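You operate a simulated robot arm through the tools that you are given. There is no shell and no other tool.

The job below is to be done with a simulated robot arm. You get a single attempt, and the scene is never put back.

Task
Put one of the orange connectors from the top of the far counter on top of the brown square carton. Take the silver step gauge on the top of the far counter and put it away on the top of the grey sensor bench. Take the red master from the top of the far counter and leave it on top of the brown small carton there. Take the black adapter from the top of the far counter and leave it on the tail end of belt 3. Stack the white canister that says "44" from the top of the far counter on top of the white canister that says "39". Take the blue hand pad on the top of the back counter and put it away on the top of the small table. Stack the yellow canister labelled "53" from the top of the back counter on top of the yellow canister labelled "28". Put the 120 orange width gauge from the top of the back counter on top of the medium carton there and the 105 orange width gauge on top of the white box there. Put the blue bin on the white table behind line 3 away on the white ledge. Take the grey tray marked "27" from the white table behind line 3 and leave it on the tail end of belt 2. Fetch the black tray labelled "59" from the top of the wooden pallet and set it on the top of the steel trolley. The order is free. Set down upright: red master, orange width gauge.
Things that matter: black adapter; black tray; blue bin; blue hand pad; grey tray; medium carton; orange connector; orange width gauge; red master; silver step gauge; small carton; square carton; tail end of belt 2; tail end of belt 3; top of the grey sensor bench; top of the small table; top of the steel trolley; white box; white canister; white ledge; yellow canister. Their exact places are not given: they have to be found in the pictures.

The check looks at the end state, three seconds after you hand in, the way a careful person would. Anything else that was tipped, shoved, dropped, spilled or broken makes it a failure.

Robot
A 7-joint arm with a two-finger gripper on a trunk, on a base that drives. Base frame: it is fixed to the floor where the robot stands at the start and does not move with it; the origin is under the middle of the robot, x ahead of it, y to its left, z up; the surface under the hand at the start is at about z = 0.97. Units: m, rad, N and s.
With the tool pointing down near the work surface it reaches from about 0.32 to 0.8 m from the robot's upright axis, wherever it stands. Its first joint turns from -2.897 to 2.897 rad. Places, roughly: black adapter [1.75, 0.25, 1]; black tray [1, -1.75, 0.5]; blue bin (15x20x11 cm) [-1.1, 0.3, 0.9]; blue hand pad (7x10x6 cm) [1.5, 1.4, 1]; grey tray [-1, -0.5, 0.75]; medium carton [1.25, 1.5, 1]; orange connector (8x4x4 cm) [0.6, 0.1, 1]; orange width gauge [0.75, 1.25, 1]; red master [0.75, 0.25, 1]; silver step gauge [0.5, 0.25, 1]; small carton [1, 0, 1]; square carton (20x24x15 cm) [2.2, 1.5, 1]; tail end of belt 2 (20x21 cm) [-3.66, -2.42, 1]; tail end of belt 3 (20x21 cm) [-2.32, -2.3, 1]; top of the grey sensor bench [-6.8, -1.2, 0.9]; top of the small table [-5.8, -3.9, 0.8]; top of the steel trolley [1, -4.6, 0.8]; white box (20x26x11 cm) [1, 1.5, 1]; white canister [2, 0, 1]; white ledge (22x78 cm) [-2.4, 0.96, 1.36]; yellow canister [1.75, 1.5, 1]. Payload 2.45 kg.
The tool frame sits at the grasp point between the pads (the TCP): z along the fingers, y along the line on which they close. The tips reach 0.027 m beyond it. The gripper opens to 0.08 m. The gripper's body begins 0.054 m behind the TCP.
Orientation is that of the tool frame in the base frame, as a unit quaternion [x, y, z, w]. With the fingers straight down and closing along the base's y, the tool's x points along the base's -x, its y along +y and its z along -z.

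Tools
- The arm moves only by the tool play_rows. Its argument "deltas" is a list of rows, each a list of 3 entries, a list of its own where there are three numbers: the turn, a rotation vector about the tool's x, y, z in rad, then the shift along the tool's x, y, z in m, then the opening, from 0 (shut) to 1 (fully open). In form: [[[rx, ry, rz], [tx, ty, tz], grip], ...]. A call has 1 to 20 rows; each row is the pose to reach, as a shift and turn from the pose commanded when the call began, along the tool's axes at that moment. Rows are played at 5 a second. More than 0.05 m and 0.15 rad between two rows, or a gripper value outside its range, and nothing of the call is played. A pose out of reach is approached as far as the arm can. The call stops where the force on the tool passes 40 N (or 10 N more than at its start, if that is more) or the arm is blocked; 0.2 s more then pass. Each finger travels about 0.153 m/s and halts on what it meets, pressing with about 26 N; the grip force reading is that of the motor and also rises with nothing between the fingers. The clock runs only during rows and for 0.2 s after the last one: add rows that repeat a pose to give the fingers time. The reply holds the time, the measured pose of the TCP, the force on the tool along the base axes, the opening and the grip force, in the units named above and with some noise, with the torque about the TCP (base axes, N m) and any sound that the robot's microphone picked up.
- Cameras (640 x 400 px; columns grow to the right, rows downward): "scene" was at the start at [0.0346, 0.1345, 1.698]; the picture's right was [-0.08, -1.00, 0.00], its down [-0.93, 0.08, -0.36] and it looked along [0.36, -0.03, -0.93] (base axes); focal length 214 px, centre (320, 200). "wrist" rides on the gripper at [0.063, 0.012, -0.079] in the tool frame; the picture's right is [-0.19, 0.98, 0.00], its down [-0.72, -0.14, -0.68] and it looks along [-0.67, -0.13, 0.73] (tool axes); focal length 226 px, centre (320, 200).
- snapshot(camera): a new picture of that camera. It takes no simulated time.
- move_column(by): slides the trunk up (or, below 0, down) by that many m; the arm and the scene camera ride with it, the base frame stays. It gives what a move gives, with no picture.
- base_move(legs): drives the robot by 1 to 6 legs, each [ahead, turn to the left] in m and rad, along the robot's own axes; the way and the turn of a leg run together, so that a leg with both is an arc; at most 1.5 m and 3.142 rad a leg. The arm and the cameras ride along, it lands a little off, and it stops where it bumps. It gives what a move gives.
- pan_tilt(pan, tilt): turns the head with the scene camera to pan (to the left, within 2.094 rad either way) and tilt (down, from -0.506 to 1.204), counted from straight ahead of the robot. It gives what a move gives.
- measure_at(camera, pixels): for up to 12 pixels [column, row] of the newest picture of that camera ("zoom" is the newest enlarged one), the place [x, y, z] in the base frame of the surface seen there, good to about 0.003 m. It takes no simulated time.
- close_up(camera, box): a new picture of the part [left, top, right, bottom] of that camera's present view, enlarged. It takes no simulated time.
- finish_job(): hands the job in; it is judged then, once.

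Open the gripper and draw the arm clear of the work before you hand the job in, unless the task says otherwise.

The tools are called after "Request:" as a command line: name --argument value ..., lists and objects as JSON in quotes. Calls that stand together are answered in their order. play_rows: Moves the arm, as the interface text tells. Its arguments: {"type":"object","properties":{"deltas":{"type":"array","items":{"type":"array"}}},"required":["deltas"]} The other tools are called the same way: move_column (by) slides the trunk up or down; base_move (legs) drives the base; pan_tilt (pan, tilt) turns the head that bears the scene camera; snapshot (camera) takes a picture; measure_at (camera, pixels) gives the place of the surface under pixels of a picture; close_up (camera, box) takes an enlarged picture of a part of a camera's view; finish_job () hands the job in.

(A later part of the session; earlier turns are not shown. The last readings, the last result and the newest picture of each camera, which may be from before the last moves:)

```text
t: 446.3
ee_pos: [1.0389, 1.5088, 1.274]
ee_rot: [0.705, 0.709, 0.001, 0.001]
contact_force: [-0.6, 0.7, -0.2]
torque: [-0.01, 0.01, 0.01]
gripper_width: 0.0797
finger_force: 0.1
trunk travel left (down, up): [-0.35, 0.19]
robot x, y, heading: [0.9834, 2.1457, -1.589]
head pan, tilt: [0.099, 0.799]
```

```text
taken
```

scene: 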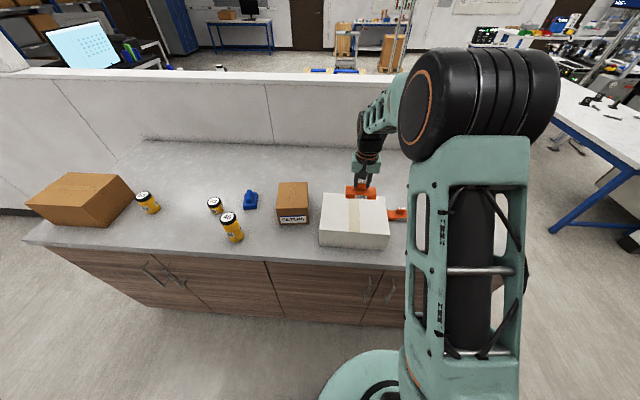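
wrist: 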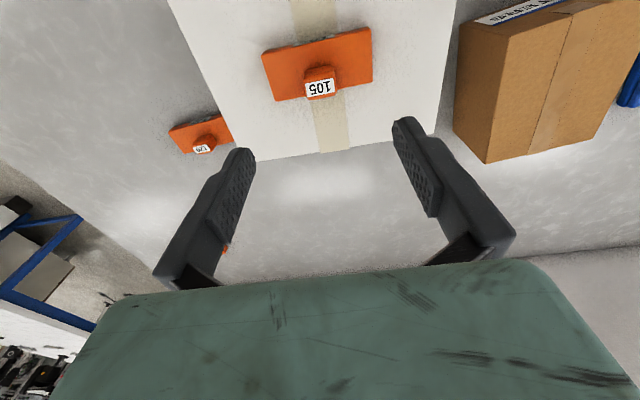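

105 sits on the white box. Now gauge 120 at (0.823,1.43): I move over it.

Request:
play_rows --deltas '[[[0, 0, 0], [-0.013, -0.036, 0], 1], [[0, 0, 0], [-0.026, -0.072, 0], 1], [[0, 0, 0], [-0.039, -0.108, 0], 1], [[0, 0, 0], [-0.052, -0.144, 0], 1], [[0, 0, 0], [-0.065, -0.18, 0], 1], [[0, 0, 0], [-0.078, -0.216, 0], 1], [[0, 0, 0], [-0.078, -0.216, 0.04], 1], [[0, 0, 0], [-0.078, -0.216, 0.08], 1], [[0, 0, 0], [-0.078, -0.216, 0.11], 1], [[0, 0, 0], [-0.078, -0.216, 0.11], 1]]'

Request:
snapshot --camera "wrist"

Request:
close_up --camera "wrist" --box '[250, 10, 410, 120]'

```text
t: 448.5
ee_pos: [0.8227, 1.4316, 1.1614]
ee_rot: [0.705, 0.709, 0.002, 0.0]
contact_force: [-0.1, 1.0, 0.3]
torque: [0.04, 0.01, -0.02]
gripper_width: 0.08
finger_force: 0.0
trunk travel left (down, up): [-0.35, 0.19]
robot x, y, heading: [0.9807, 2.1468, -1.59]
head pan, tilt: [0.099, 0.799]
```

```text
taken
```

wrist: 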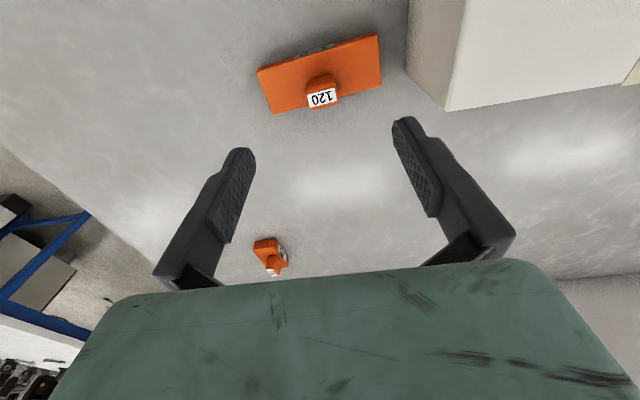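

```text
3.64 times, centred on (330, 65) of wrist
```

zoom: 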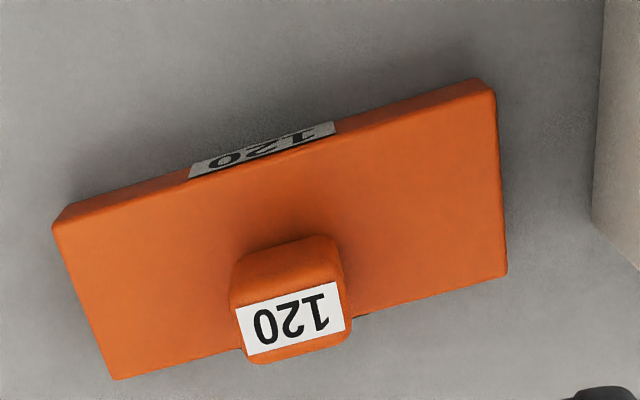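

Request:
measure_at --camera "zoom" --pixels '[[62, 236], [488, 98], [500, 265], [120, 370], [243, 310], [336, 288], [343, 325], [252, 350], [292, 318], [240, 260], [330, 242], [270, 170]]'

```text
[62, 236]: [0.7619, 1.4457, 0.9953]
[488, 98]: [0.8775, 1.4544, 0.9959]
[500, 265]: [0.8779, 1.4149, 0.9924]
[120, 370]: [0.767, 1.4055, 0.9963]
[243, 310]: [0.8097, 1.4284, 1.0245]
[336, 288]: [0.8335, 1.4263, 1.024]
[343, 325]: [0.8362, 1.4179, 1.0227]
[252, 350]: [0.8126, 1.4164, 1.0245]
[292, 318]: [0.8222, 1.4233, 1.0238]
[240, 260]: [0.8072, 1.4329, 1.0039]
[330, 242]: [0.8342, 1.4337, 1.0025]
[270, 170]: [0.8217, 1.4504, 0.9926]
```

Gauge 120 has yaw ≈+0.08 rad, knob centre (0.8225,1.4235). I align, descend and grip.

Request:
play_rows --deltas '[[[0, 0, -0.074], [-0.008, 0, 0.03], 1], [[0, 0, -0.074], [-0.008, 0, 0.07], 1], [[0, 0, -0.074], [-0.008, 0, 0.1], 1], [[0, 0, -0.074], [-0.008, 0, 0.125], 0.8], [[0, 0, -0.074], [-0.008, 0, 0.137], 0.6], [[0, 0, -0.074], [-0.008, 0, 0.137], 0.4], [[0, 0, -0.074], [-0.008, 0, 0.137], 0], [[0, 0, -0.074], [-0.008, 0, 0.137], 0], [[0, 0, -0.074], [-0.008, 0, 0.137], 0]]'

```text
t: 450.5
ee_pos: [0.8231, 1.424, 1.0245]
ee_rot: [0.679, 0.734, 0.0, -0.001]
contact_force: [-0.3, 0.3, -0.6]
torque: [0.03, 0.0, 0.0]
gripper_width: 0.0292
finger_force: 26.0
trunk travel left (down, up): [-0.35, 0.19]
robot x, y, heading: [0.9816, 2.1455, -1.584]
head pan, tilt: [0.099, 0.799]
```

Gripped. I lift to z≈1.245 and carry it toward the FILTERS carton.

Request:
play_rows --deltas '[[[0, 0, 0], [0, 0, -0.03], 0], [[0, 0, 0], [0, 0, -0.07], 0], [[0, 0, 0], [0, 0, -0.11], 0], [[0, 0, 0], [0, 0, -0.15], 0], [[0, 0, 0], [0, 0, -0.19], 0], [[0, 0, 0], [0, 0, -0.22], 0], [[0, 0, 0], [0, 0.04, -0.22], 0], [[0, 0, 0], [0, 0.08, -0.22], 0], [[0, 0, 0], [0, 0.12, -0.22], 0], [[0, 0, 0], [-0.005, 0.16, -0.22], 0], [[0, 0, 0], [-0.01, 0.2, -0.22], 0], [[0, 0, 0], [-0.012, 0.24, -0.22], 0], [[0, 0, 0], [-0.014, 0.28, -0.22], 0], [[0, 0, 0], [-0.016, 0.32, -0.22], 0], [[0, 0, 0], [-0.018, 0.36, -0.22], 0], [[0, 0, 0], [-0.02, 0.4, -0.22], 0], [[0, 0, 0], [-0.021, 0.44, -0.22], 0], [[0, 0, 0], [-0.021, 0.475, -0.22], 0], [[0, 0, 0], [-0.021, 0.475, -0.22], 0]]'

Request:
snapshot --camera "wrist"

Request:
snapshot --camera "scene"

```text
t: 454.5
ee_pos: [1.2975, 1.439, 1.2455]
ee_rot: [0.679, 0.734, 0.0, -0.001]
contact_force: [-0.6, 0.0, -1.0]
torque: [-0.04, -0.03, -0.01]
gripper_width: 0.0297
finger_force: 26.1
trunk travel left (down, up): [-0.35, 0.19]
robot x, y, heading: [0.9806, 2.1452, -1.587]
head pan, tilt: [0.099, 0.799]
```

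```text
taken
```

wrist: 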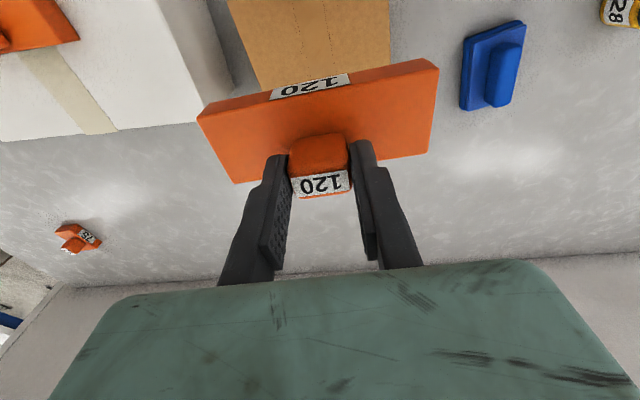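

```text
taken
```

scene: 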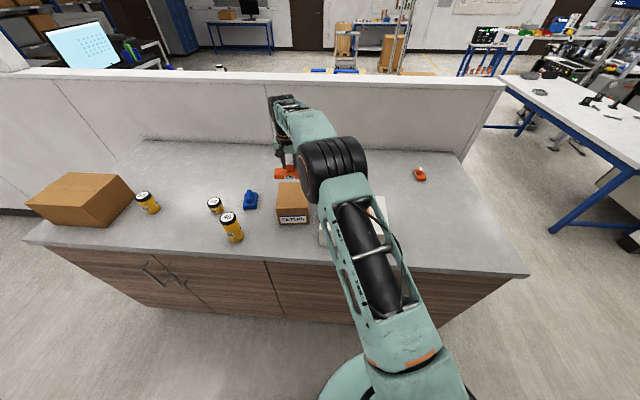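

It's reached. I zoom on the carton from the scene camera to get its top's exact bounds.

Request:
close_up --camera "scene" --box '[250, 160, 340, 230]'

Request:
measure_at --camera "zoom" --pixels '[[205, 172], [345, 172], [190, 300], [385, 295], [280, 240], [320, 180], [220, 190], [370, 270], [200, 290]]'

Request:
measure_at --camera "wrist" --pixels '[[250, 60], [240, 30], [388, 20], [388, 50], [320, 30], [235, 8]]'

```text
5.71 times, centred on (295, 195) of scene
```

zoom: 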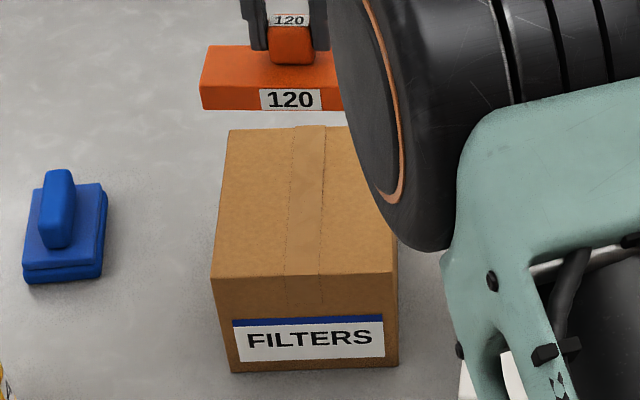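

```text
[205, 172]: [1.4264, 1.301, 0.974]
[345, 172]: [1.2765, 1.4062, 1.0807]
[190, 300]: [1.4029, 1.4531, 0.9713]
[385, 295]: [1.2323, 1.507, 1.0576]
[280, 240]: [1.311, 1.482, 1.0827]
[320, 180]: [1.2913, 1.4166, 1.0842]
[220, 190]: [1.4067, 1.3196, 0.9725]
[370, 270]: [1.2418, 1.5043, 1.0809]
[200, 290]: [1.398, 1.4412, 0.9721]
```

```text
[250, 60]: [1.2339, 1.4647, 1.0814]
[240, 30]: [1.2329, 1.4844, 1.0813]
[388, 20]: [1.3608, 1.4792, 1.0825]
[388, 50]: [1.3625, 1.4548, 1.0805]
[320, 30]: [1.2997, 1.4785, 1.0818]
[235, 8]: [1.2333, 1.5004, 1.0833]
```

I measure the carton's back and front top edges more exactly.

Request:
measure_at --camera "zoom" --pixels '[[236, 136], [218, 268], [300, 130], [300, 272], [340, 132], [390, 268], [225, 200]]'

```text
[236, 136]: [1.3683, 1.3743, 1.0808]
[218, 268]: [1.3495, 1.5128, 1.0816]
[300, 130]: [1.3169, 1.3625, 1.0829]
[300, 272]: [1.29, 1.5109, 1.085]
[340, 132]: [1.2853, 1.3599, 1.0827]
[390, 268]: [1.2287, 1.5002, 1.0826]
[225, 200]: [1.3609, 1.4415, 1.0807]
```

Carton top centre ≈(1.299,1.4355), yaw ≈0.11 rad, z≈1.082. I align (a further −0.035 rad) and lower to just above.

Request:
play_rows --deltas '[[[0, 0, -0.035], [-0.0092, 0.0023, 0.02], 0], [[0, 0, -0.035], [-0.0092, 0.0023, 0.05], 0], [[0, 0, -0.035], [-0.0092, 0.0023, 0.08], 0], [[0, 0, -0.035], [-0.0092, 0.0023, 0.1], 0], [[0, 0, -0.035], [-0.0092, 0.0023, 0.105], 0], [[0, 0, -0.035], [-0.0092, 0.0023, 0.105], 0]]'

Request:
close_up --camera "scene" --box '[250, 160, 340, 230]'

Request:
snapshot --camera "wrist"

```text
t: 455.9
ee_pos: [1.3014, 1.43, 1.1393]
ee_rot: [0.666, 0.746, 0.001, -0.001]
contact_force: [0.0, 0.1, -1.9]
torque: [-0.01, -0.01, 0.0]
gripper_width: 0.0294
finger_force: 25.8
trunk travel left (down, up): [-0.35, 0.19]
robot x, y, heading: [0.9833, 2.1493, -1.588]
head pan, tilt: [0.099, 0.799]
```

```text
5.71 times, centred on (295, 195) of scene
```

zoom: 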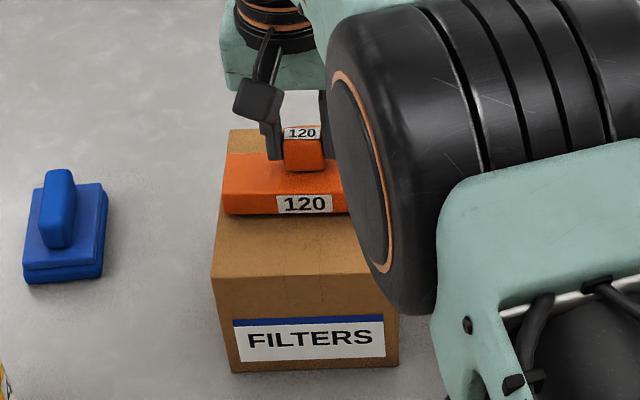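

```text
taken
```

wrist: 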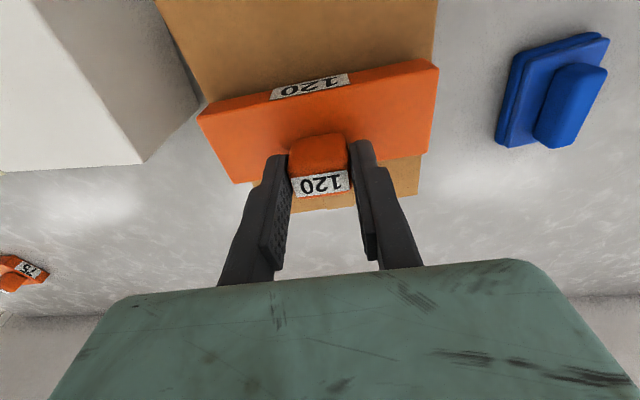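

The gauge seems ~3 mm too far left in this view; I shift 3 mm right and lower in small steps to contact.

Request:
play_rows --deltas '[[[0, 0, 0], [0, 0.003, 0], 0], [[0, 0, 0], [0, 0.003, 0.002], 0], [[0, 0, 0], [0, 0.003, 0.004], 0], [[0, 0, 0], [0, 0.003, 0.004], 0]]'

```text
t: 456.9
ee_pos: [1.3048, 1.4311, 1.136]
ee_rot: [0.666, 0.746, 0.001, -0.001]
contact_force: [-0.2, -0.1, -0.8]
torque: [-0.02, -0.02, -0.01]
gripper_width: 0.0293
finger_force: 25.8
trunk travel left (down, up): [-0.35, 0.19]
robot x, y, heading: [0.9832, 2.145, -1.584]
head pan, tilt: [0.099, 0.799]
```

Request:
play_rows --deltas '[[[0, 0, 0], [0, 0, 0.001], 0], [[0, 0, 0], [0, 0, 0.002], 0], [[0, 0, 0], [0, 0, 0.002], 0]]'

```text
t: 457.7
ee_pos: [1.3048, 1.4297, 1.1344]
ee_rot: [0.666, 0.746, -0.001, 0.0]
contact_force: [0.2, -0.7, 3.3]
torque: [0.07, 0.05, -0.02]
gripper_width: 0.0294
finger_force: 25.5
trunk travel left (down, up): [-0.35, 0.19]
robot x, y, heading: [0.9823, 2.1508, -1.586]
head pan, tilt: [0.099, 0.799]
```

Contact (3.3 N). I open and rise.

Request:
play_rows --deltas '[[[0, 0, 0], [0, 0, 0], 0.3], [[0, 0, 0], [0, 0, 0], 0.6], [[0, 0, 0], [0, 0, 0], 0.8], [[0, 0, 0], [0, 0, -0.03], 0.8], [[0, 0, 0], [0, 0, -0.07], 1], [[0, 0, 0], [0, 0, -0.11], 1], [[0, 0, 0], [0, 0, -0.15], 1], [[0, 0, 0], [0, 0, -0.15], 1]]'

Request:
snapshot --camera "wrist"

```text
t: 459.5
ee_pos: [1.304, 1.43, 1.2835]
ee_rot: [0.666, 0.746, 0.001, -0.001]
contact_force: [-0.2, 0.5, 0.0]
torque: [-0.01, 0.02, 0.0]
gripper_width: 0.0798
finger_force: 0.0
trunk travel left (down, up): [-0.35, 0.19]
robot x, y, heading: [0.9843, 2.1465, -1.583]
head pan, tilt: [0.099, 0.799]
```

```text
taken
```

wrist: 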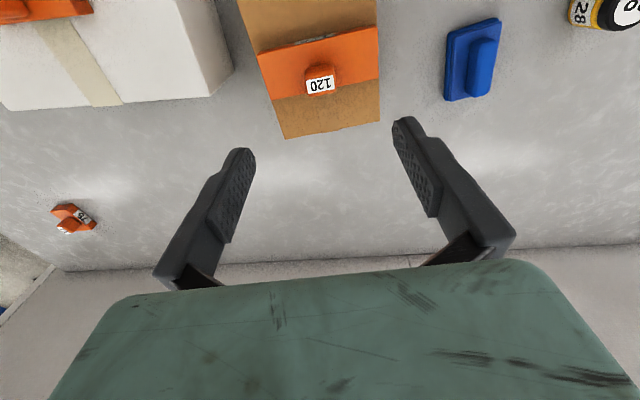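

Gauge 120 rests on the FILTERS carton. Next I retract the hand, undo the yaw, and drive to x≈1.8 for the yellow canisters.

Request:
play_rows --deltas '[[[0, 0, 0.055], [0.03, -0.03, -0.01], 1], [[0, 0, 0.11], [0.06, -0.06, -0.02], 1], [[0, 0, 0.11], [0.09, -0.09, -0.03], 1], [[0, 0, 0.11], [0.12, -0.12, -0.04], 1], [[0, 0, 0.11], [0.15, -0.15, -0.05], 1], [[0, 0, 0.11], [0.18, -0.18, -0.05], 1], [[0, 0, 0.11], [0.21, -0.21, -0.05], 1], [[0, 0, 0.11], [0.227, -0.226, -0.05], 1]]'

Request:
base_move --legs '[[0, 1.585], [0.82, 0], [0, -1.571]]'

Request:
snapshot --camera "wrist"

Request:
snapshot --camera "scene"

```text
t: 461.3
ee_pos: [1.0541, 1.6299, 1.3344]
ee_rot: [0.705, 0.709, 0.0, -0.001]
contact_force: [0.8, -0.3, -0.1]
torque: [0.02, -0.03, 0.01]
gripper_width: 0.08
finger_force: 0.1
trunk travel left (down, up): [-0.35, 0.19]
robot x, y, heading: [0.9824, 2.1457, -1.585]
head pan, tilt: [0.099, 0.799]
```

```text
t: 473.5
ee_pos: [1.8689, 1.6179, 1.3346]
ee_rot: [0.708, 0.706, 0.001, -0.001]
contact_force: [0.1, -0.5, -0.8]
torque: [0.03, 0.01, 0.01]
gripper_width: 0.0798
finger_force: 0.0
trunk travel left (down, up): [-0.35, 0.19]
robot x, y, heading: [1.8004, 2.1347, -1.586]
head pan, tilt: [0.099, 0.799]
```

```text
taken
```

wrist: 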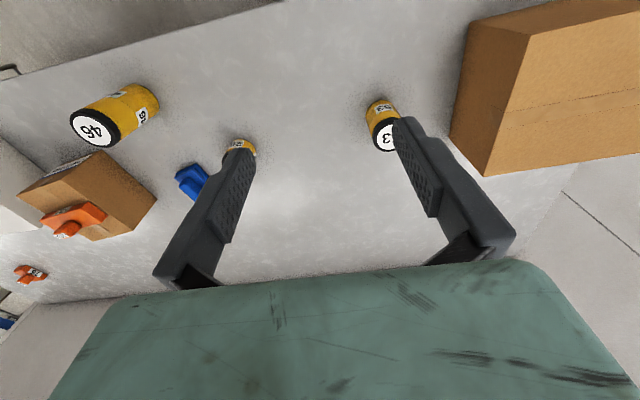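

```text
taken
```

scene: 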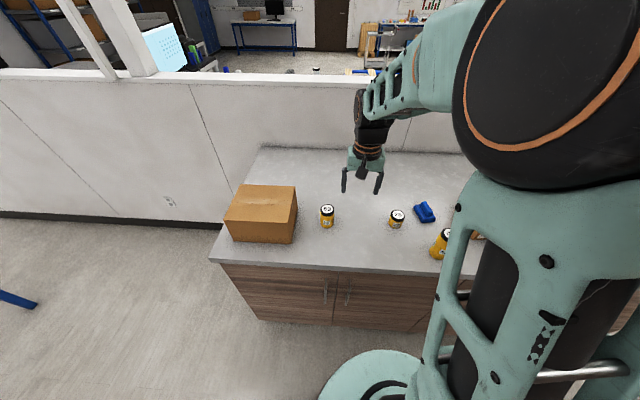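

I move above canister 53 at (1.946,1.49).

Request:
play_rows --deltas '[[[0, 0, 0], [-0.04, 0.025, 0], 1], [[0, 0, 0], [-0.08, 0.05, 0], 1], [[0, 0, 0], [-0.128, 0.0774, 0.0], 1], [[0, 0, 0], [-0.128, 0.0774, 0.04], 1], [[0, 0, 0], [-0.128, 0.0774, 0.08], 1], [[0, 0, 0], [-0.128, 0.0774, 0.12], 1], [[0, 0, 0], [-0.128, 0.0774, 0.15], 1], [[0, 0, 0], [-0.128, 0.0774, 0.15], 1]]'

Request:
snapshot --camera "wrist"

```text
refused: row 3 steps farther than a row can; nothing moved
```

```text
taken
```

wrist: 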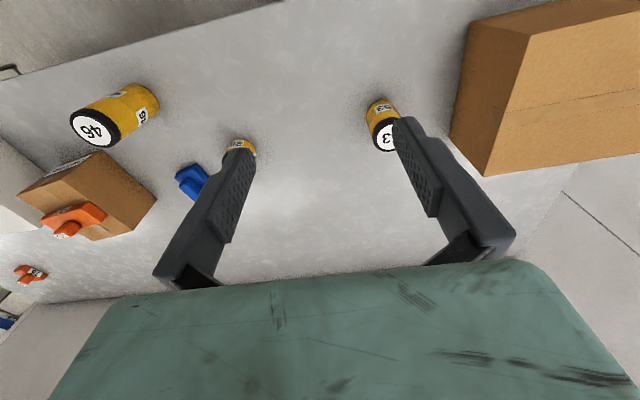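

Step too long; I resend with smaller steps.

Request:
play_rows --deltas '[[[0, 0, 0], [-0.032, 0.0194, 0], 1], [[0, 0, 0], [-0.064, 0.0387, 0], 1], [[0, 0, 0], [-0.096, 0.058, 0], 1], [[0, 0, 0], [-0.128, 0.0774, 0.0], 1], [[0, 0, 0], [-0.128, 0.0774, 0.04], 1], [[0, 0, 0], [-0.128, 0.0774, 0.08], 1], [[0, 0, 0], [-0.128, 0.0774, 0.12], 1], [[0, 0, 0], [-0.128, 0.0774, 0.15], 1], [[0, 0, 0], [-0.128, 0.0774, 0.15], 1]]'

Request:
snapshot --camera "wrist"

```text
t: 475.5
ee_pos: [1.9447, 1.4888, 1.184]
ee_rot: [0.708, 0.706, 0.001, -0.001]
contact_force: [0.0, 0.2, -0.5]
torque: [-0.04, 0.0, -0.02]
gripper_width: 0.0802
finger_force: 0.0
trunk travel left (down, up): [-0.35, 0.19]
robot x, y, heading: [1.7965, 2.134, -1.59]
head pan, tilt: [0.099, 0.799]
```

```text
taken
```

wrist: 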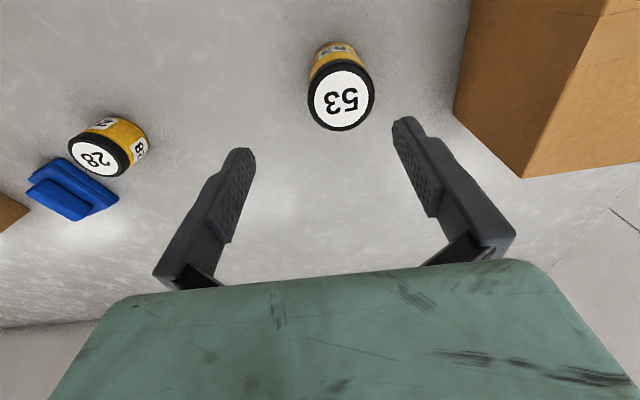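

Canister 53's lid is at ~[341,98], 28's lid at ~[98,157]. I measure lid edges and the carton face near the right finger.

Request:
measure_at --camera "wrist" --pixels '[[341, 100], [311, 98], [371, 96], [341, 126], [341, 72], [98, 158], [73, 152], [122, 160], [97, 172], [98, 140], [525, 170], [470, 90]]'

Request:
close_up --camera "wrist" --box '[50, 90, 210, 200]'

```text
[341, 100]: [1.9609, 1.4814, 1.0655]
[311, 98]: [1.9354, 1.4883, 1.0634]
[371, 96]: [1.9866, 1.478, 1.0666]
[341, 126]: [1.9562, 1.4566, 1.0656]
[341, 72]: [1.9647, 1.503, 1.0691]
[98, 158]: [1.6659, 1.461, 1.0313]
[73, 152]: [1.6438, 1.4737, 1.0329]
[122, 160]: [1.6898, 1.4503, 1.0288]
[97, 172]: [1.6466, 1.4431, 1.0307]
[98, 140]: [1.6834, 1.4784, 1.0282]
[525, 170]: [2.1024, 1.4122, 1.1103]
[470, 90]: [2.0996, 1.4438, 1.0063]
```

```text
3.64 times, centred on (130, 145) of wrist
```

zoom: 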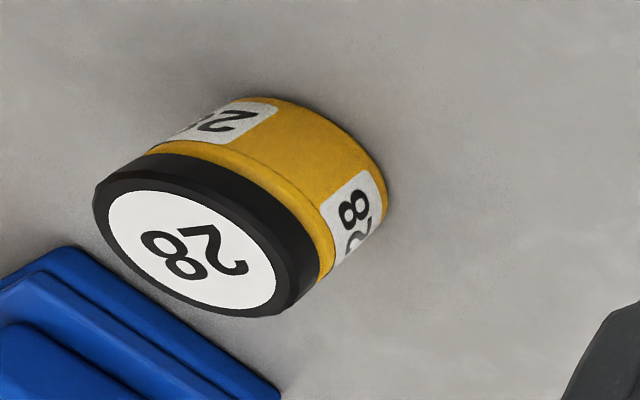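

Canister 53 centre (1.961,1.480), top 1.067. I descend to TCP z≈1.025 and grip.

Request:
play_rows --deltas '[[[0, 0, 0], [-0.0088, 0.0163, 0.03], 1], [[0, 0, 0], [-0.0088, 0.0163, 0.07], 1], [[0, 0, 0], [-0.0088, 0.0163, 0.11], 1], [[0, 0, 0], [-0.0088, 0.0163, 0.14], 1], [[0, 0, 0], [-0.0088, 0.0163, 0.159], 1], [[0, 0, 0], [-0.0088, 0.0163, 0.159], 1], [[0, 0, 0], [-0.0088, 0.0163, 0.159], 0.5], [[0, 0, 0], [-0.0088, 0.0163, 0.159], 0], [[0, 0, 0], [-0.0088, 0.0163, 0.159], 0], [[0, 0, 0], [-0.0088, 0.0163, 0.159], 0]]'

```text
t: 477.7
ee_pos: [1.9617, 1.4827, 1.0247]
ee_rot: [0.708, 0.706, 0.0, -0.001]
contact_force: [-1.6, -0.3, -0.5]
torque: [0.01, 0.28, 0.0]
gripper_width: 0.0508
finger_force: 26.2
trunk travel left (down, up): [-0.35, 0.19]
robot x, y, heading: [1.7989, 2.1355, -1.592]
head pan, tilt: [0.099, 0.799]
```

Gripped (51 mm). I lift to z≈1.22 and go over canister 28.

Request:
play_rows --deltas '[[[0, 0, 0], [0, 0, -0.03], 0], [[0, 0, 0], [0, 0, -0.07], 0], [[0, 0, 0], [0, 0, -0.11], 0], [[0, 0, 0], [0, 0, -0.15], 0], [[0, 0, 0], [0, 0, -0.19], 0], [[0, 0, 0], [-0.003, -0.042, -0.19], 0], [[0, 0, 0], [-0.006, -0.084, -0.19], 0], [[0, 0, 0], [-0.009, -0.126, -0.19], 0], [[0, 0, 0], [-0.012, -0.168, -0.19], 0], [[0, 0, 0], [-0.015, -0.21, -0.19], 0], [[0, 0, 0], [-0.018, -0.252, -0.19], 0], [[0, 0, 0], [-0.0205, -0.295, -0.19], 0], [[0, 0, 0], [-0.0205, -0.295, -0.19], 0]]'

Request:
snapshot --camera "wrist"

Request:
close_up --camera "wrist" --box '[240, 0, 400, 110]'

```text
t: 480.5
ee_pos: [1.6671, 1.4609, 1.2155]
ee_rot: [0.707, 0.707, 0.001, 0.0]
contact_force: [-0.3, -0.6, -2.2]
torque: [-0.01, 0.0, -0.02]
gripper_width: 0.0569
finger_force: 25.8
trunk travel left (down, up): [-0.35, 0.19]
robot x, y, heading: [1.7981, 2.1357, -1.593]
head pan, tilt: [0.099, 0.799]
```

```text
taken
```

wrist: 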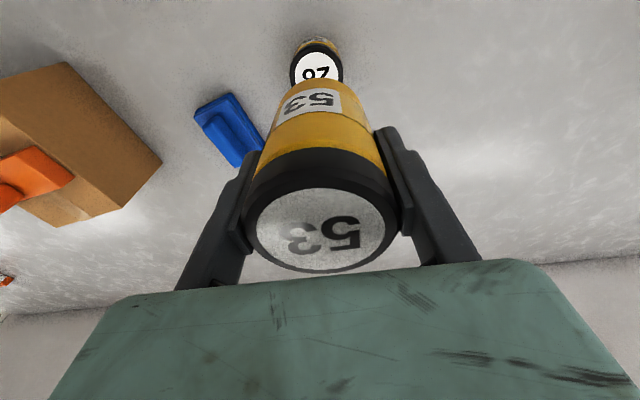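

```text
3.64 times, centred on (320, 55) of wrist
```

zoom: 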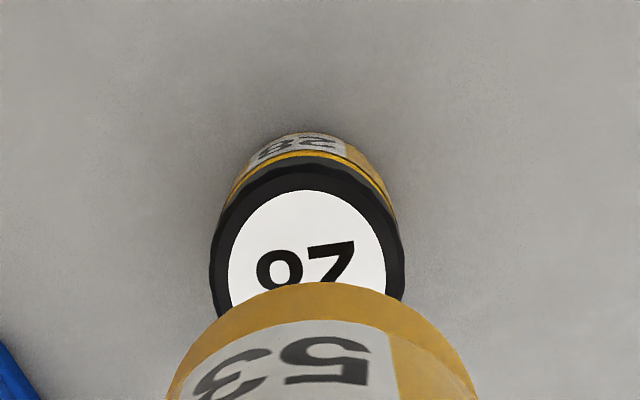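

The grip width changed from 51 to 57 mm on lifting, so I check whether the canister shifted or tilted: measure its lid face and lower body, and 28's lid.

Request:
measure_at --camera "wrist" --pixels '[[320, 235], [260, 225], [380, 225], [320, 265], [320, 200], [320, 125], [320, 85], [285, 110], [355, 110], [317, 65], [293, 70], [342, 68]]'

Request:
snapshot --camera "scene"

Request:
close_up --camera "scene" --box '[340, 140, 460, 260]'

```text
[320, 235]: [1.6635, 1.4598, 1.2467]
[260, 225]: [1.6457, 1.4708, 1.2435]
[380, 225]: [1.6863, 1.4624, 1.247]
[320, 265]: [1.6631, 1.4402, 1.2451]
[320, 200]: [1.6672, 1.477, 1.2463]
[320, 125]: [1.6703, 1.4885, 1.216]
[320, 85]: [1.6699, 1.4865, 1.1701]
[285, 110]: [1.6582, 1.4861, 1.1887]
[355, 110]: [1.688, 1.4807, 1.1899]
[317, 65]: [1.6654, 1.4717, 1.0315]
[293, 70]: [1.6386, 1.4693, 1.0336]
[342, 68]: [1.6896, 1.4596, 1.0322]
```

```text
taken
```

scene: 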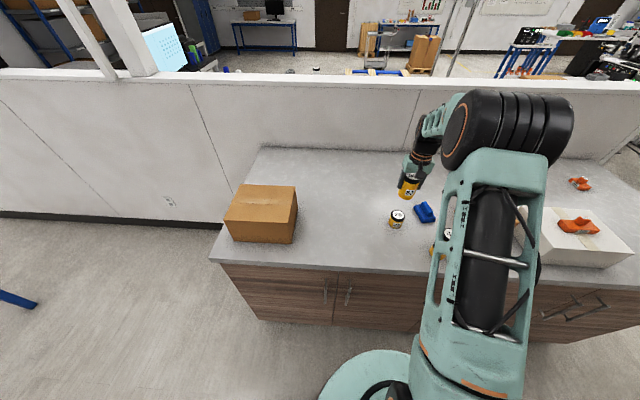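

```text
3.33 times, centred on (400, 200) of scene
```

zoom: 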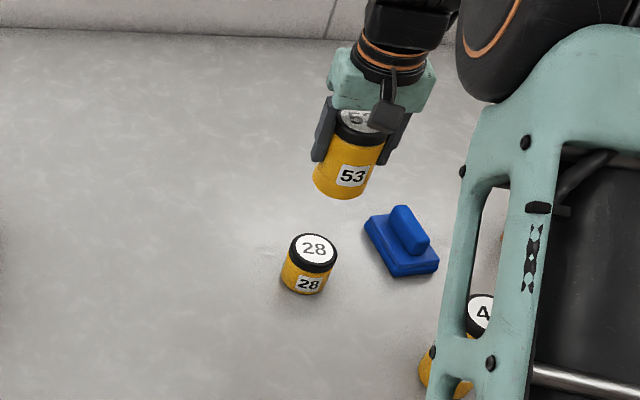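

The canister slid ~11 mm down in the pads until the lid seated, and is upright; its bottom is now ~0.0655 m below the TCP. I measure canister 28's lid ring precisely.

Request:
close_up --camera "wrist" --box '[280, 35, 360, 90]'

Request:
measure_at --camera "zoom" --pixels '[[82, 260], [130, 160], [200, 100], [290, 75], [380, 90], [450, 150], [490, 240], [290, 200], [290, 110]]'

```text
7.27 times, centred on (320, 62) of wrist
```

zoom: 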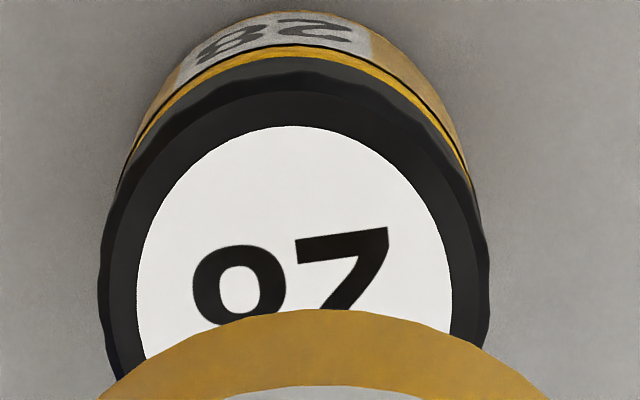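

```text
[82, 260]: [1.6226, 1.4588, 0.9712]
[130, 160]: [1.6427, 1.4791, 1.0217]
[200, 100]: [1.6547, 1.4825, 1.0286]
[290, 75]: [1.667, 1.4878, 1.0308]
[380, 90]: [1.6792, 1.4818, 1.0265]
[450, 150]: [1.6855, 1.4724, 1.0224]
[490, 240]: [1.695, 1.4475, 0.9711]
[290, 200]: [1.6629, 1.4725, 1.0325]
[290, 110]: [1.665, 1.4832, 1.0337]
```

I measure three points on the white label circle's edge to get its centre.

Request:
measure_at --camera "zoom" --pixels '[[138, 285], [450, 280], [295, 129], [185, 180], [400, 170], [160, 220], [430, 215], [138, 320], [452, 310]]'

```text
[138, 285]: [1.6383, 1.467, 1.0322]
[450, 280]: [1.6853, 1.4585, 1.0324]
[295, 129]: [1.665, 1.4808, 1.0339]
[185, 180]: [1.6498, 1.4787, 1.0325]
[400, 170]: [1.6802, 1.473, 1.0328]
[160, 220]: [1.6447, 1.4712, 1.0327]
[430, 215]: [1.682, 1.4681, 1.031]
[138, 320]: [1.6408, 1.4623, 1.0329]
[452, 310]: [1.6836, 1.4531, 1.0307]
```

28's axis is at ≈(1.664,1.4595). I shift −3 mm in x, −1 mm in y and lower to TCP ≈1.103.

Request:
play_rows --deltas '[[[0, 0, 0], [-0.001, -0.003, 0.03], 0], [[0, 0, 0], [-0.001, -0.003, 0.06], 0], [[0, 0, 0], [-0.001, -0.003, 0.09], 0], [[0, 0, 0], [-0.001, -0.003, 0.107], 0], [[0, 0, 0], [-0.001, -0.003, 0.112], 0], [[0, 0, 0], [-0.001, -0.003, 0.112], 0]]'

Request:
snapshot --camera "wrist"

Request:
close_up --camera "wrist" --box '[240, 40, 400, 150]'

```text
t: 481.9
ee_pos: [1.663, 1.4605, 1.1034]
ee_rot: [0.708, 0.706, 0.001, -0.001]
contact_force: [0.0, -0.6, -1.7]
torque: [-0.01, 0.02, 0.01]
gripper_width: 0.0569
finger_force: 25.6
trunk travel left (down, up): [-0.35, 0.19]
robot x, y, heading: [1.7961, 2.1322, -1.586]
head pan, tilt: [0.099, 0.799]
```

```text
taken
```

wrist: 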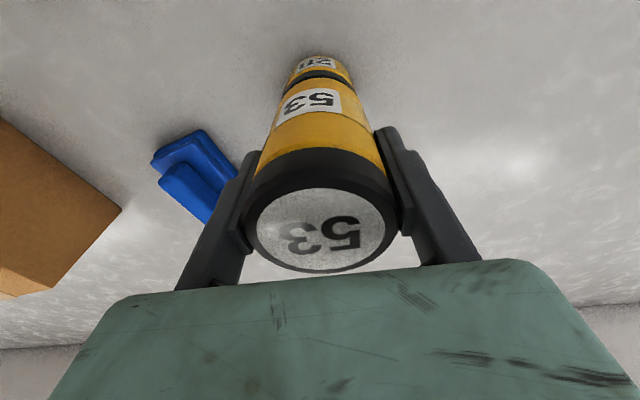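

```text
3.64 times, centred on (320, 95) of wrist
```

zoom: 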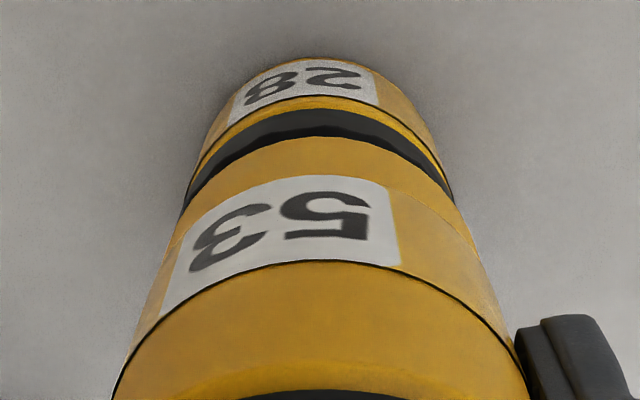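

The two canisters line up. I lower in small steps to contact.

Request:
play_rows --deltas '[[[0, 0, 0], [0, 0, 0.002], 0], [[0, 0, 0], [0, 0, 0.004], 0], [[0, 0, 0], [0, 0, 0.004], 0]]'

```text
t: 482.7
ee_pos: [1.6632, 1.4612, 1.0981]
ee_rot: [0.707, 0.707, 0.001, 0.0]
contact_force: [-0.1, 0.5, -2.4]
torque: [0.04, 0.0, 0.0]
gripper_width: 0.0571
finger_force: 26.1
trunk travel left (down, up): [-0.35, 0.19]
robot x, y, heading: [1.7996, 2.1378, -1.59]
head pan, tilt: [0.099, 0.799]
```

Request:
play_rows --deltas '[[[0, 0, 0], [0, 0, 0.0015], 0], [[0, 0, 0], [0, 0, 0.0015], 0]]'

```text
t: 483.3
ee_pos: [1.6636, 1.4612, 1.0981]
ee_rot: [0.707, 0.707, 0.0, -0.001]
contact_force: [-0.6, 0.9, -2.2]
torque: [0.0, 0.02, 0.02]
gripper_width: 0.0572
finger_force: 26.4
trunk travel left (down, up): [-0.35, 0.19]
robot x, y, heading: [1.7979, 2.1355, -1.589]
head pan, tilt: [0.099, 0.799]
```

Still hanging; a further 2 mm in steps.

Request:
play_rows --deltas '[[[0, 0, 0], [0, 0, 0.001], 0], [[0, 0, 0], [0, 0, 0.002], 0], [[0, 0, 0], [0, 0, 0.002], 0]]'

```text
t: 484.1
ee_pos: [1.6631, 1.4611, 1.0972]
ee_rot: [0.708, 0.707, 0.0, 0.0]
contact_force: [-0.4, 1.0, 9.0]
torque: [0.16, 0.03, 0.01]
gripper_width: 0.0567
finger_force: 25.5
trunk travel left (down, up): [-0.35, 0.19]
robot x, y, heading: [1.7977, 2.137, -1.587]
head pan, tilt: [0.099, 0.799]
```

Contact at 9 N. I back off half a mm, open, and rise straight.

Request:
play_rows --deltas '[[[0, 0, 0], [0, 0, -0.0008], 0], [[0, 0, 0], [0, 0, -0.0008], 0.6], [[0, 0, 0], [0, 0, -0.0008], 0.85], [[0, 0, 0], [0, 0, -0.0008], 1], [[0, 0, 0], [0, 0, -0.0008], 1], [[0, 0, 0], [0, 0, -0.03], 1], [[0, 0, 0], [0, 0, -0.07], 1], [[0, 0, 0], [0, 0, -0.11], 1], [[0, 0, 0], [0, 0, -0.15], 1], [[0, 0, 0], [0, 0, -0.2], 1]]'

Request:
snapshot --camera "wrist"

Request:
close_up --camera "scene" --box '[340, 140, 460, 260]'

```text
t: 486.3
ee_pos: [1.6638, 1.4607, 1.2962]
ee_rot: [0.708, 0.707, -0.001, -0.001]
contact_force: [-0.1, 0.4, -0.3]
torque: [0.02, 0.0, 0.01]
gripper_width: 0.08
finger_force: 0.0
trunk travel left (down, up): [-0.35, 0.19]
robot x, y, heading: [1.7971, 2.1354, -1.59]
head pan, tilt: [0.099, 0.799]
```

```text
taken
```

wrist: 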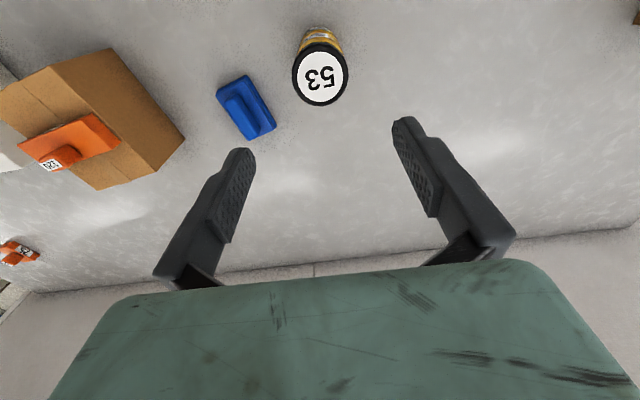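

```text
3.33 times, centred on (400, 200) of scene
```

zoom: 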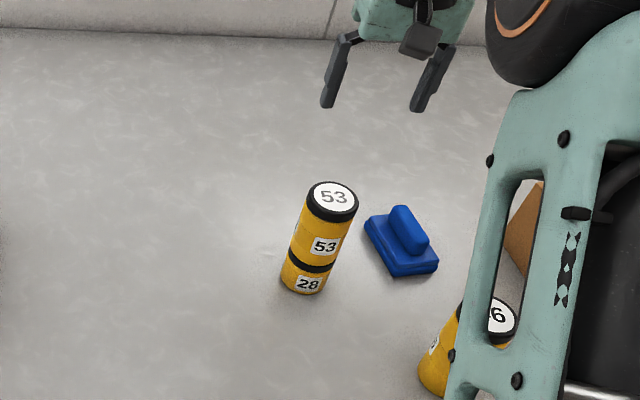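

53 stands on 28. Next, the blue hand pad at (1.51,1.39): I retract the hand a bit and shift the robot 0.28 m west, slightly nearer the counter.

Request:
play_rows --deltas '[[[0, 0, 0], [0.04, 0.02, -0.01], 1], [[0, 0, 0], [0.08, 0.04, -0.02], 1], [[0, 0, 0], [0.12, 0.06, -0.03], 1], [[0, 0, 0], [0.16, 0.08, -0.03], 1]]'

Request:
base_move --legs '[[0, 1.59], [-0.28, 0], [0, -1.571], [0.06, 0]]'

Request:
snapshot --camera "wrist"

Request:
snapshot --camera "scene"

```text
t: 487.3
ee_pos: [1.7437, 1.6232, 1.3252]
ee_rot: [0.708, 0.707, 0.001, -0.001]
contact_force: [0.8, 0.3, -0.3]
torque: [0.04, 0.0, -0.04]
gripper_width: 0.0799
finger_force: 0.0
trunk travel left (down, up): [-0.35, 0.19]
robot x, y, heading: [1.7985, 2.135, -1.588]
head pan, tilt: [0.099, 0.799]
```

```text
t: 497.7
ee_pos: [1.4696, 1.5679, 1.3249]
ee_rot: [0.705, 0.71, 0.0, 0.001]
contact_force: [0.1, 0.6, -0.7]
torque: [0.0, -0.03, 0.0]
gripper_width: 0.08
finger_force: 0.1
trunk travel left (down, up): [-0.35, 0.19]
robot x, y, heading: [1.5197, 2.0805, -1.58]
head pan, tilt: [0.099, 0.799]
```

```text
taken
```

wrist: 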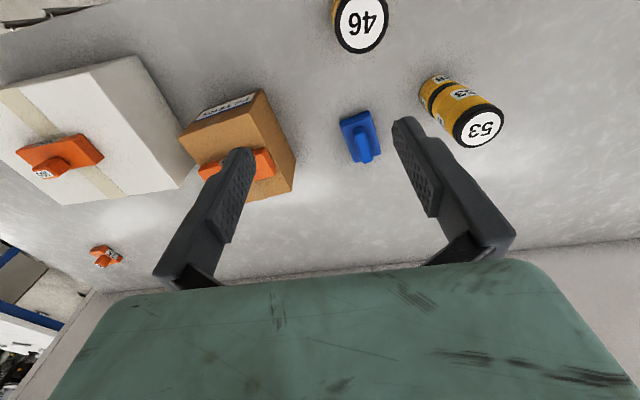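

```text
taken
```

scene: 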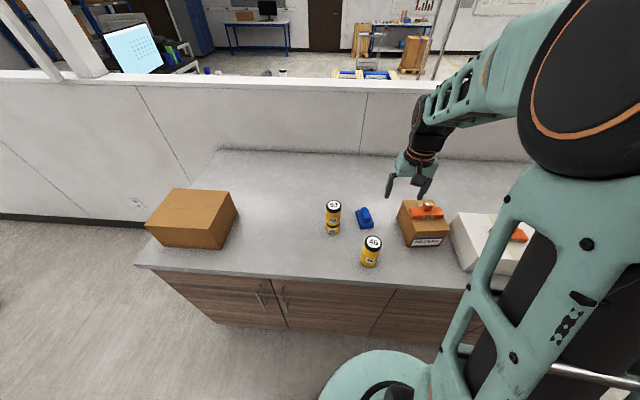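

The pad is at wrist ~[361,138]. I zoom and measure its handle.

Request:
close_up --camera "wrist" --box '[320, 95, 400, 175]'

Request:
measure_at --camera "zoom" --pixels '[[320, 190], [340, 130], [370, 300], [240, 130], [410, 80], [260, 310], [445, 260], [355, 220], [320, 160], [385, 260]]'

```text
5.00 times, centred on (360, 135) of wrist
```

zoom: 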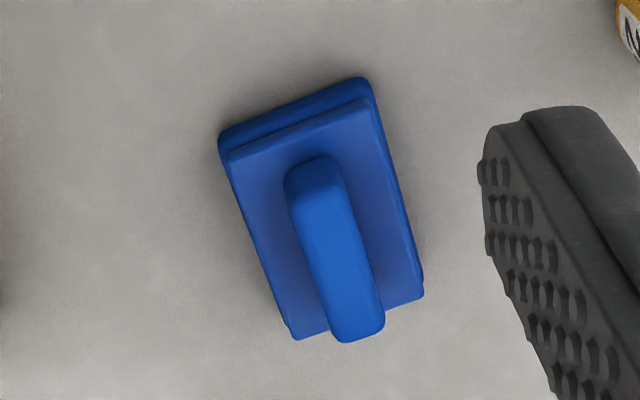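

```text
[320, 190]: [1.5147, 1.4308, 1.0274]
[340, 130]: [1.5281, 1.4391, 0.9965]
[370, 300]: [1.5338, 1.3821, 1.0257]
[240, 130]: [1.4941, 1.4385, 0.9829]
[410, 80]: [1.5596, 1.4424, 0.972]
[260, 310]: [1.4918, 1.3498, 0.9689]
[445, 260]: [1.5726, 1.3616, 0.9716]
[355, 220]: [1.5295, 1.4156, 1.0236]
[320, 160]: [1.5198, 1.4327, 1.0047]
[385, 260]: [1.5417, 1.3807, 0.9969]
```

I move above the pad's handle (~(1.524,1.403)) to z≈1.19 and remeasure.

Request:
play_rows --deltas '[[[0, 0, 0], [-0.041, 0.013, 0], 1], [[0, 0, 0], [-0.082, 0.026, 0], 1], [[0, 0, 0], [-0.123, 0.04, 0], 1], [[0, 0, 0], [-0.165, 0.053, 0], 1], [[0, 0, 0], [-0.165, 0.053, 0.04], 1], [[0, 0, 0], [-0.165, 0.053, 0.08], 1], [[0, 0, 0], [-0.165, 0.053, 0.12], 1], [[0, 0, 0], [-0.165, 0.053, 0.14], 1], [[0, 0, 0], [-0.165, 0.053, 0.14], 1]]'

Request:
snapshot --camera "wrist"

Request:
close_up --camera "wrist" --box '[250, 20, 390, 130]'

```text
t: 499.7
ee_pos: [1.5236, 1.4027, 1.1839]
ee_rot: [0.705, 0.709, 0.0, 0.0]
contact_force: [0.1, 0.8, 1.1]
torque: [-0.01, 0.01, 0.01]
gripper_width: 0.08
finger_force: 0.0
trunk travel left (down, up): [-0.35, 0.19]
robot x, y, heading: [1.518, 2.0812, -1.583]
head pan, tilt: [0.099, 0.799]
```

```text
taken
```

wrist: 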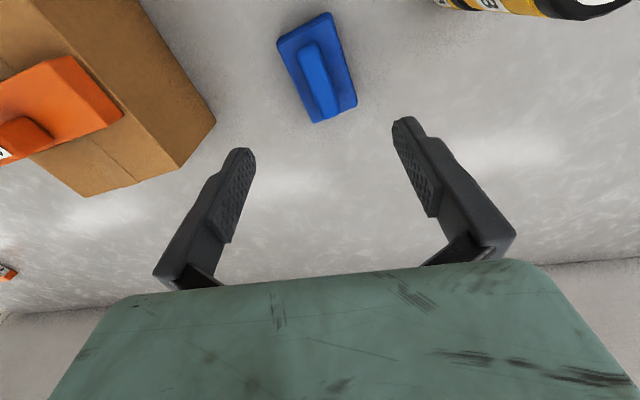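

```text
3.64 times, centred on (320, 75) of wrist
```

zoom: 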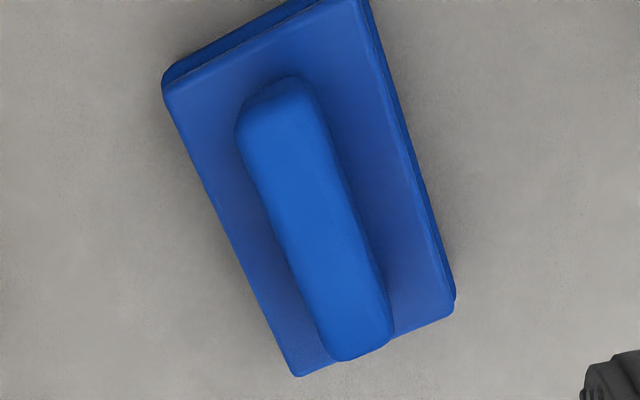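

Request:
measure_at --camera "zoom" --pixels '[[248, 140], [310, 125], [275, 210], [335, 200], [310, 300], [370, 285], [320, 330], [385, 320], [280, 130], [355, 335], [315, 230], [400, 270]]'

```text
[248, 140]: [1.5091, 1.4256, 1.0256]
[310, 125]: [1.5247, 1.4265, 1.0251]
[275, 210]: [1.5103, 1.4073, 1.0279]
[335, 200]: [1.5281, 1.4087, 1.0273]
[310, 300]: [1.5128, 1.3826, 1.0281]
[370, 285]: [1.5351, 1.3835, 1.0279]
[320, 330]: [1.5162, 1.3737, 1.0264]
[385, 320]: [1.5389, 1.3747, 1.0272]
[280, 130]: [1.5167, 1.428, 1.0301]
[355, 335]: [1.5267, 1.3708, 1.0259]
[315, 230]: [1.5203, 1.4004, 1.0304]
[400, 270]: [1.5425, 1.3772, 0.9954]
```

The handle's centre is ≈(1.521,1.400), turned ~0.19 rad, top z 1.0275. I align the tool, descend to z≈1.026 and grip the handle.

Request:
play_rows --deltas '[[[0, 0, -0.1], [-0.0027, -0.0026, 0.02], 1], [[0, 0, -0.19], [-0.0027, -0.0026, 0.05], 1], [[0, 0, -0.19], [-0.0027, -0.0026, 0.09], 1], [[0, 0, -0.19], [-0.0027, -0.0026, 0.125], 0.8], [[0, 0, -0.19], [-0.0027, -0.0026, 0.147], 0.6], [[0, 0, -0.19], [-0.0027, -0.0026, 0.157], 0.5], [[0, 0, -0.19], [-0.0027, -0.0026, 0.157], 0.3], [[0, 0, -0.19], [-0.0027, -0.0026, 0.157], 0], [[0, 0, -0.19], [-0.0027, -0.0026, 0.157], 0], [[0, 0, -0.19], [-0.0027, -0.0026, 0.157], 0]]'

Request:
snapshot --camera "wrist"

```text
t: 501.9
ee_pos: [1.5209, 1.3993, 1.0272]
ee_rot: [0.634, 0.773, 0.0, 0.0]
contact_force: [-0.5, -0.8, 0.1]
torque: [-0.02, 0.04, -0.02]
gripper_width: 0.0213
finger_force: 26.1
trunk travel left (down, up): [-0.35, 0.19]
robot x, y, heading: [1.52, 2.0807, -1.578]
head pan, tilt: [0.099, 0.799]
```

```text
taken
```

wrist: 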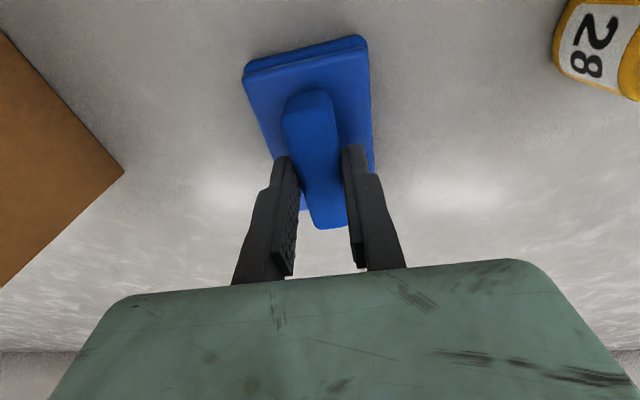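

Handle gripped (21 mm). I lift to z≈1.3 and retract.

Request:
play_rows --deltas '[[[0, 0, 0], [0, 0, -0.03], 0], [[0, 0, 0], [0, 0, -0.07], 0], [[0, 0, 0], [0, 0, -0.11], 0], [[0, 0, 0], [0, 0, -0.15], 0], [[0, 0, 0], [0, 0, -0.19], 0], [[0, 0, 0], [0, 0, -0.23], 0], [[0, 0, 0], [0, 0, -0.27], 0], [[0, 0, 0], [0.04, 0.008, -0.28], 0], [[0, 0, 0], [0.08, 0.016, -0.28], 0], [[0, 0, 0], [0.12, 0.024, -0.28], 0], [[0, 0, 0], [0.16, 0.032, -0.28], 0], [[0, 0, 0], [0.196, 0.039, -0.28], 0], [[0, 0, 0], [0.196, 0.039, -0.28], 0]]'

Request:
snapshot --camera "wrist"

```text
t: 504.7
ee_pos: [1.5212, 1.5993, 1.3082]
ee_rot: [0.634, 0.773, 0.001, -0.001]
contact_force: [0.0, -0.1, -1.1]
torque: [0.04, -0.01, -0.01]
gripper_width: 0.0211
finger_force: 25.7
trunk travel left (down, up): [-0.35, 0.19]
robot x, y, heading: [1.5195, 2.0808, -1.581]
head pan, tilt: [0.099, 0.799]
```

```text
taken
```

wrist: 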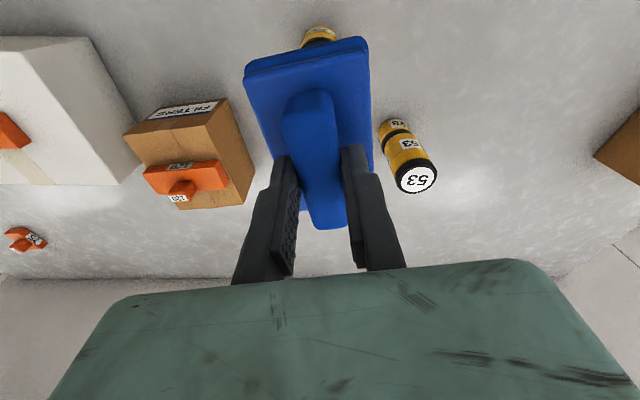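

Pad held firmly. Now the long way to the small table: west along the aisle, south past the white table, then through the gap and west.

Request:
base_move --legs '[[0, -1.561], [1.0, 0], [1.0, 0], [0, 1.571], [1.1, 0], [1.1, 0]]'

```text
t: 533.0
ee_pos: [-0.4386, -0.6088, 1.3087]
ee_rot: [0.623, 0.782, 0.0, -0.001]
contact_force: [-0.6, 0.8, -0.3]
torque: [0.0, 0.0, 0.0]
gripper_width: 0.0209
finger_force: 26.0
trunk travel left (down, up): [-0.35, 0.19]
robot x, y, heading: [-0.4477, -0.1255, -1.559]
head pan, tilt: [0.099, 0.799]
```

At (−0.45,−0.13). Continue south to (−0.65,−2.33), then through the gap.

Request:
base_move --legs '[[0, -0.103], [1.1, 0], [1.113, 0], [0, -1.188]]'

```text
t: 547.5
ee_pos: [-1.1172, -2.4796, 1.3085]
ee_rot: [0.969, 0.249, 0.001, -0.001]
contact_force: [-0.2, -0.4, -1.0]
torque: [-0.04, 0.01, -0.07]
gripper_width: 0.0209
finger_force: 25.7
trunk travel left (down, up): [-0.35, 0.19]
robot x, y, heading: [-0.6596, -2.3347, -2.848]
head pan, tilt: [0.099, 0.799]
```

Now through the gap to (−2.96,−3.03) and on west to about (−5.1,−3.12).

Request:
base_move --legs '[[1.2, 0], [1.2, 0], [0, -0.25], [1.1, 0]]'

Request:
pan_tilt --pan 0.3 --tilt 0.5

Request:
snapshot --camera "scene"

```text
t: 565.4
ee_pos: [-4.5333, -3.115, 1.3089]
ee_rot: [0.991, 0.13, 0.001, 0.0]
contact_force: [0.9, 0.2, 0.4]
torque: [0.01, 0.0, 0.0]
gripper_width: 0.0212
finger_force: 26.0
trunk travel left (down, up): [-0.35, 0.19]
robot x, y, heading: [-4.0527, -3.0836, -3.083]
head pan, tilt: [0.099, 0.799]
```

```text
t: 566.2
ee_pos: [-4.5324, -3.1138, 1.3087]
ee_rot: [0.991, 0.13, 0.002, 0.0]
contact_force: [-0.1, -0.1, -0.5]
torque: [0.01, 0.01, 0.01]
gripper_width: 0.0211
finger_force: 26.1
trunk travel left (down, up): [-0.35, 0.19]
robot x, y, heading: [-4.0507, -3.0815, -3.084]
head pan, tilt: [0.3, 0.499]
```

```text
taken
```

scene: 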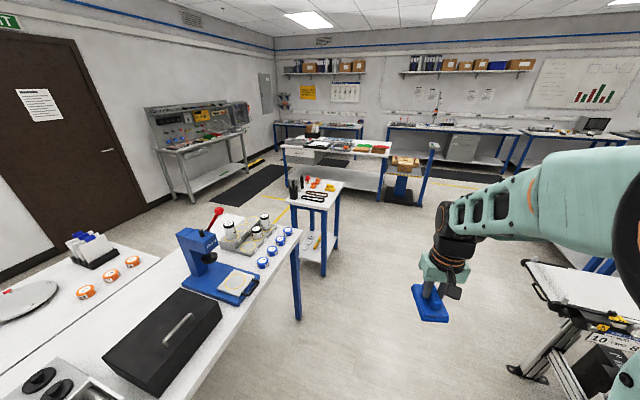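

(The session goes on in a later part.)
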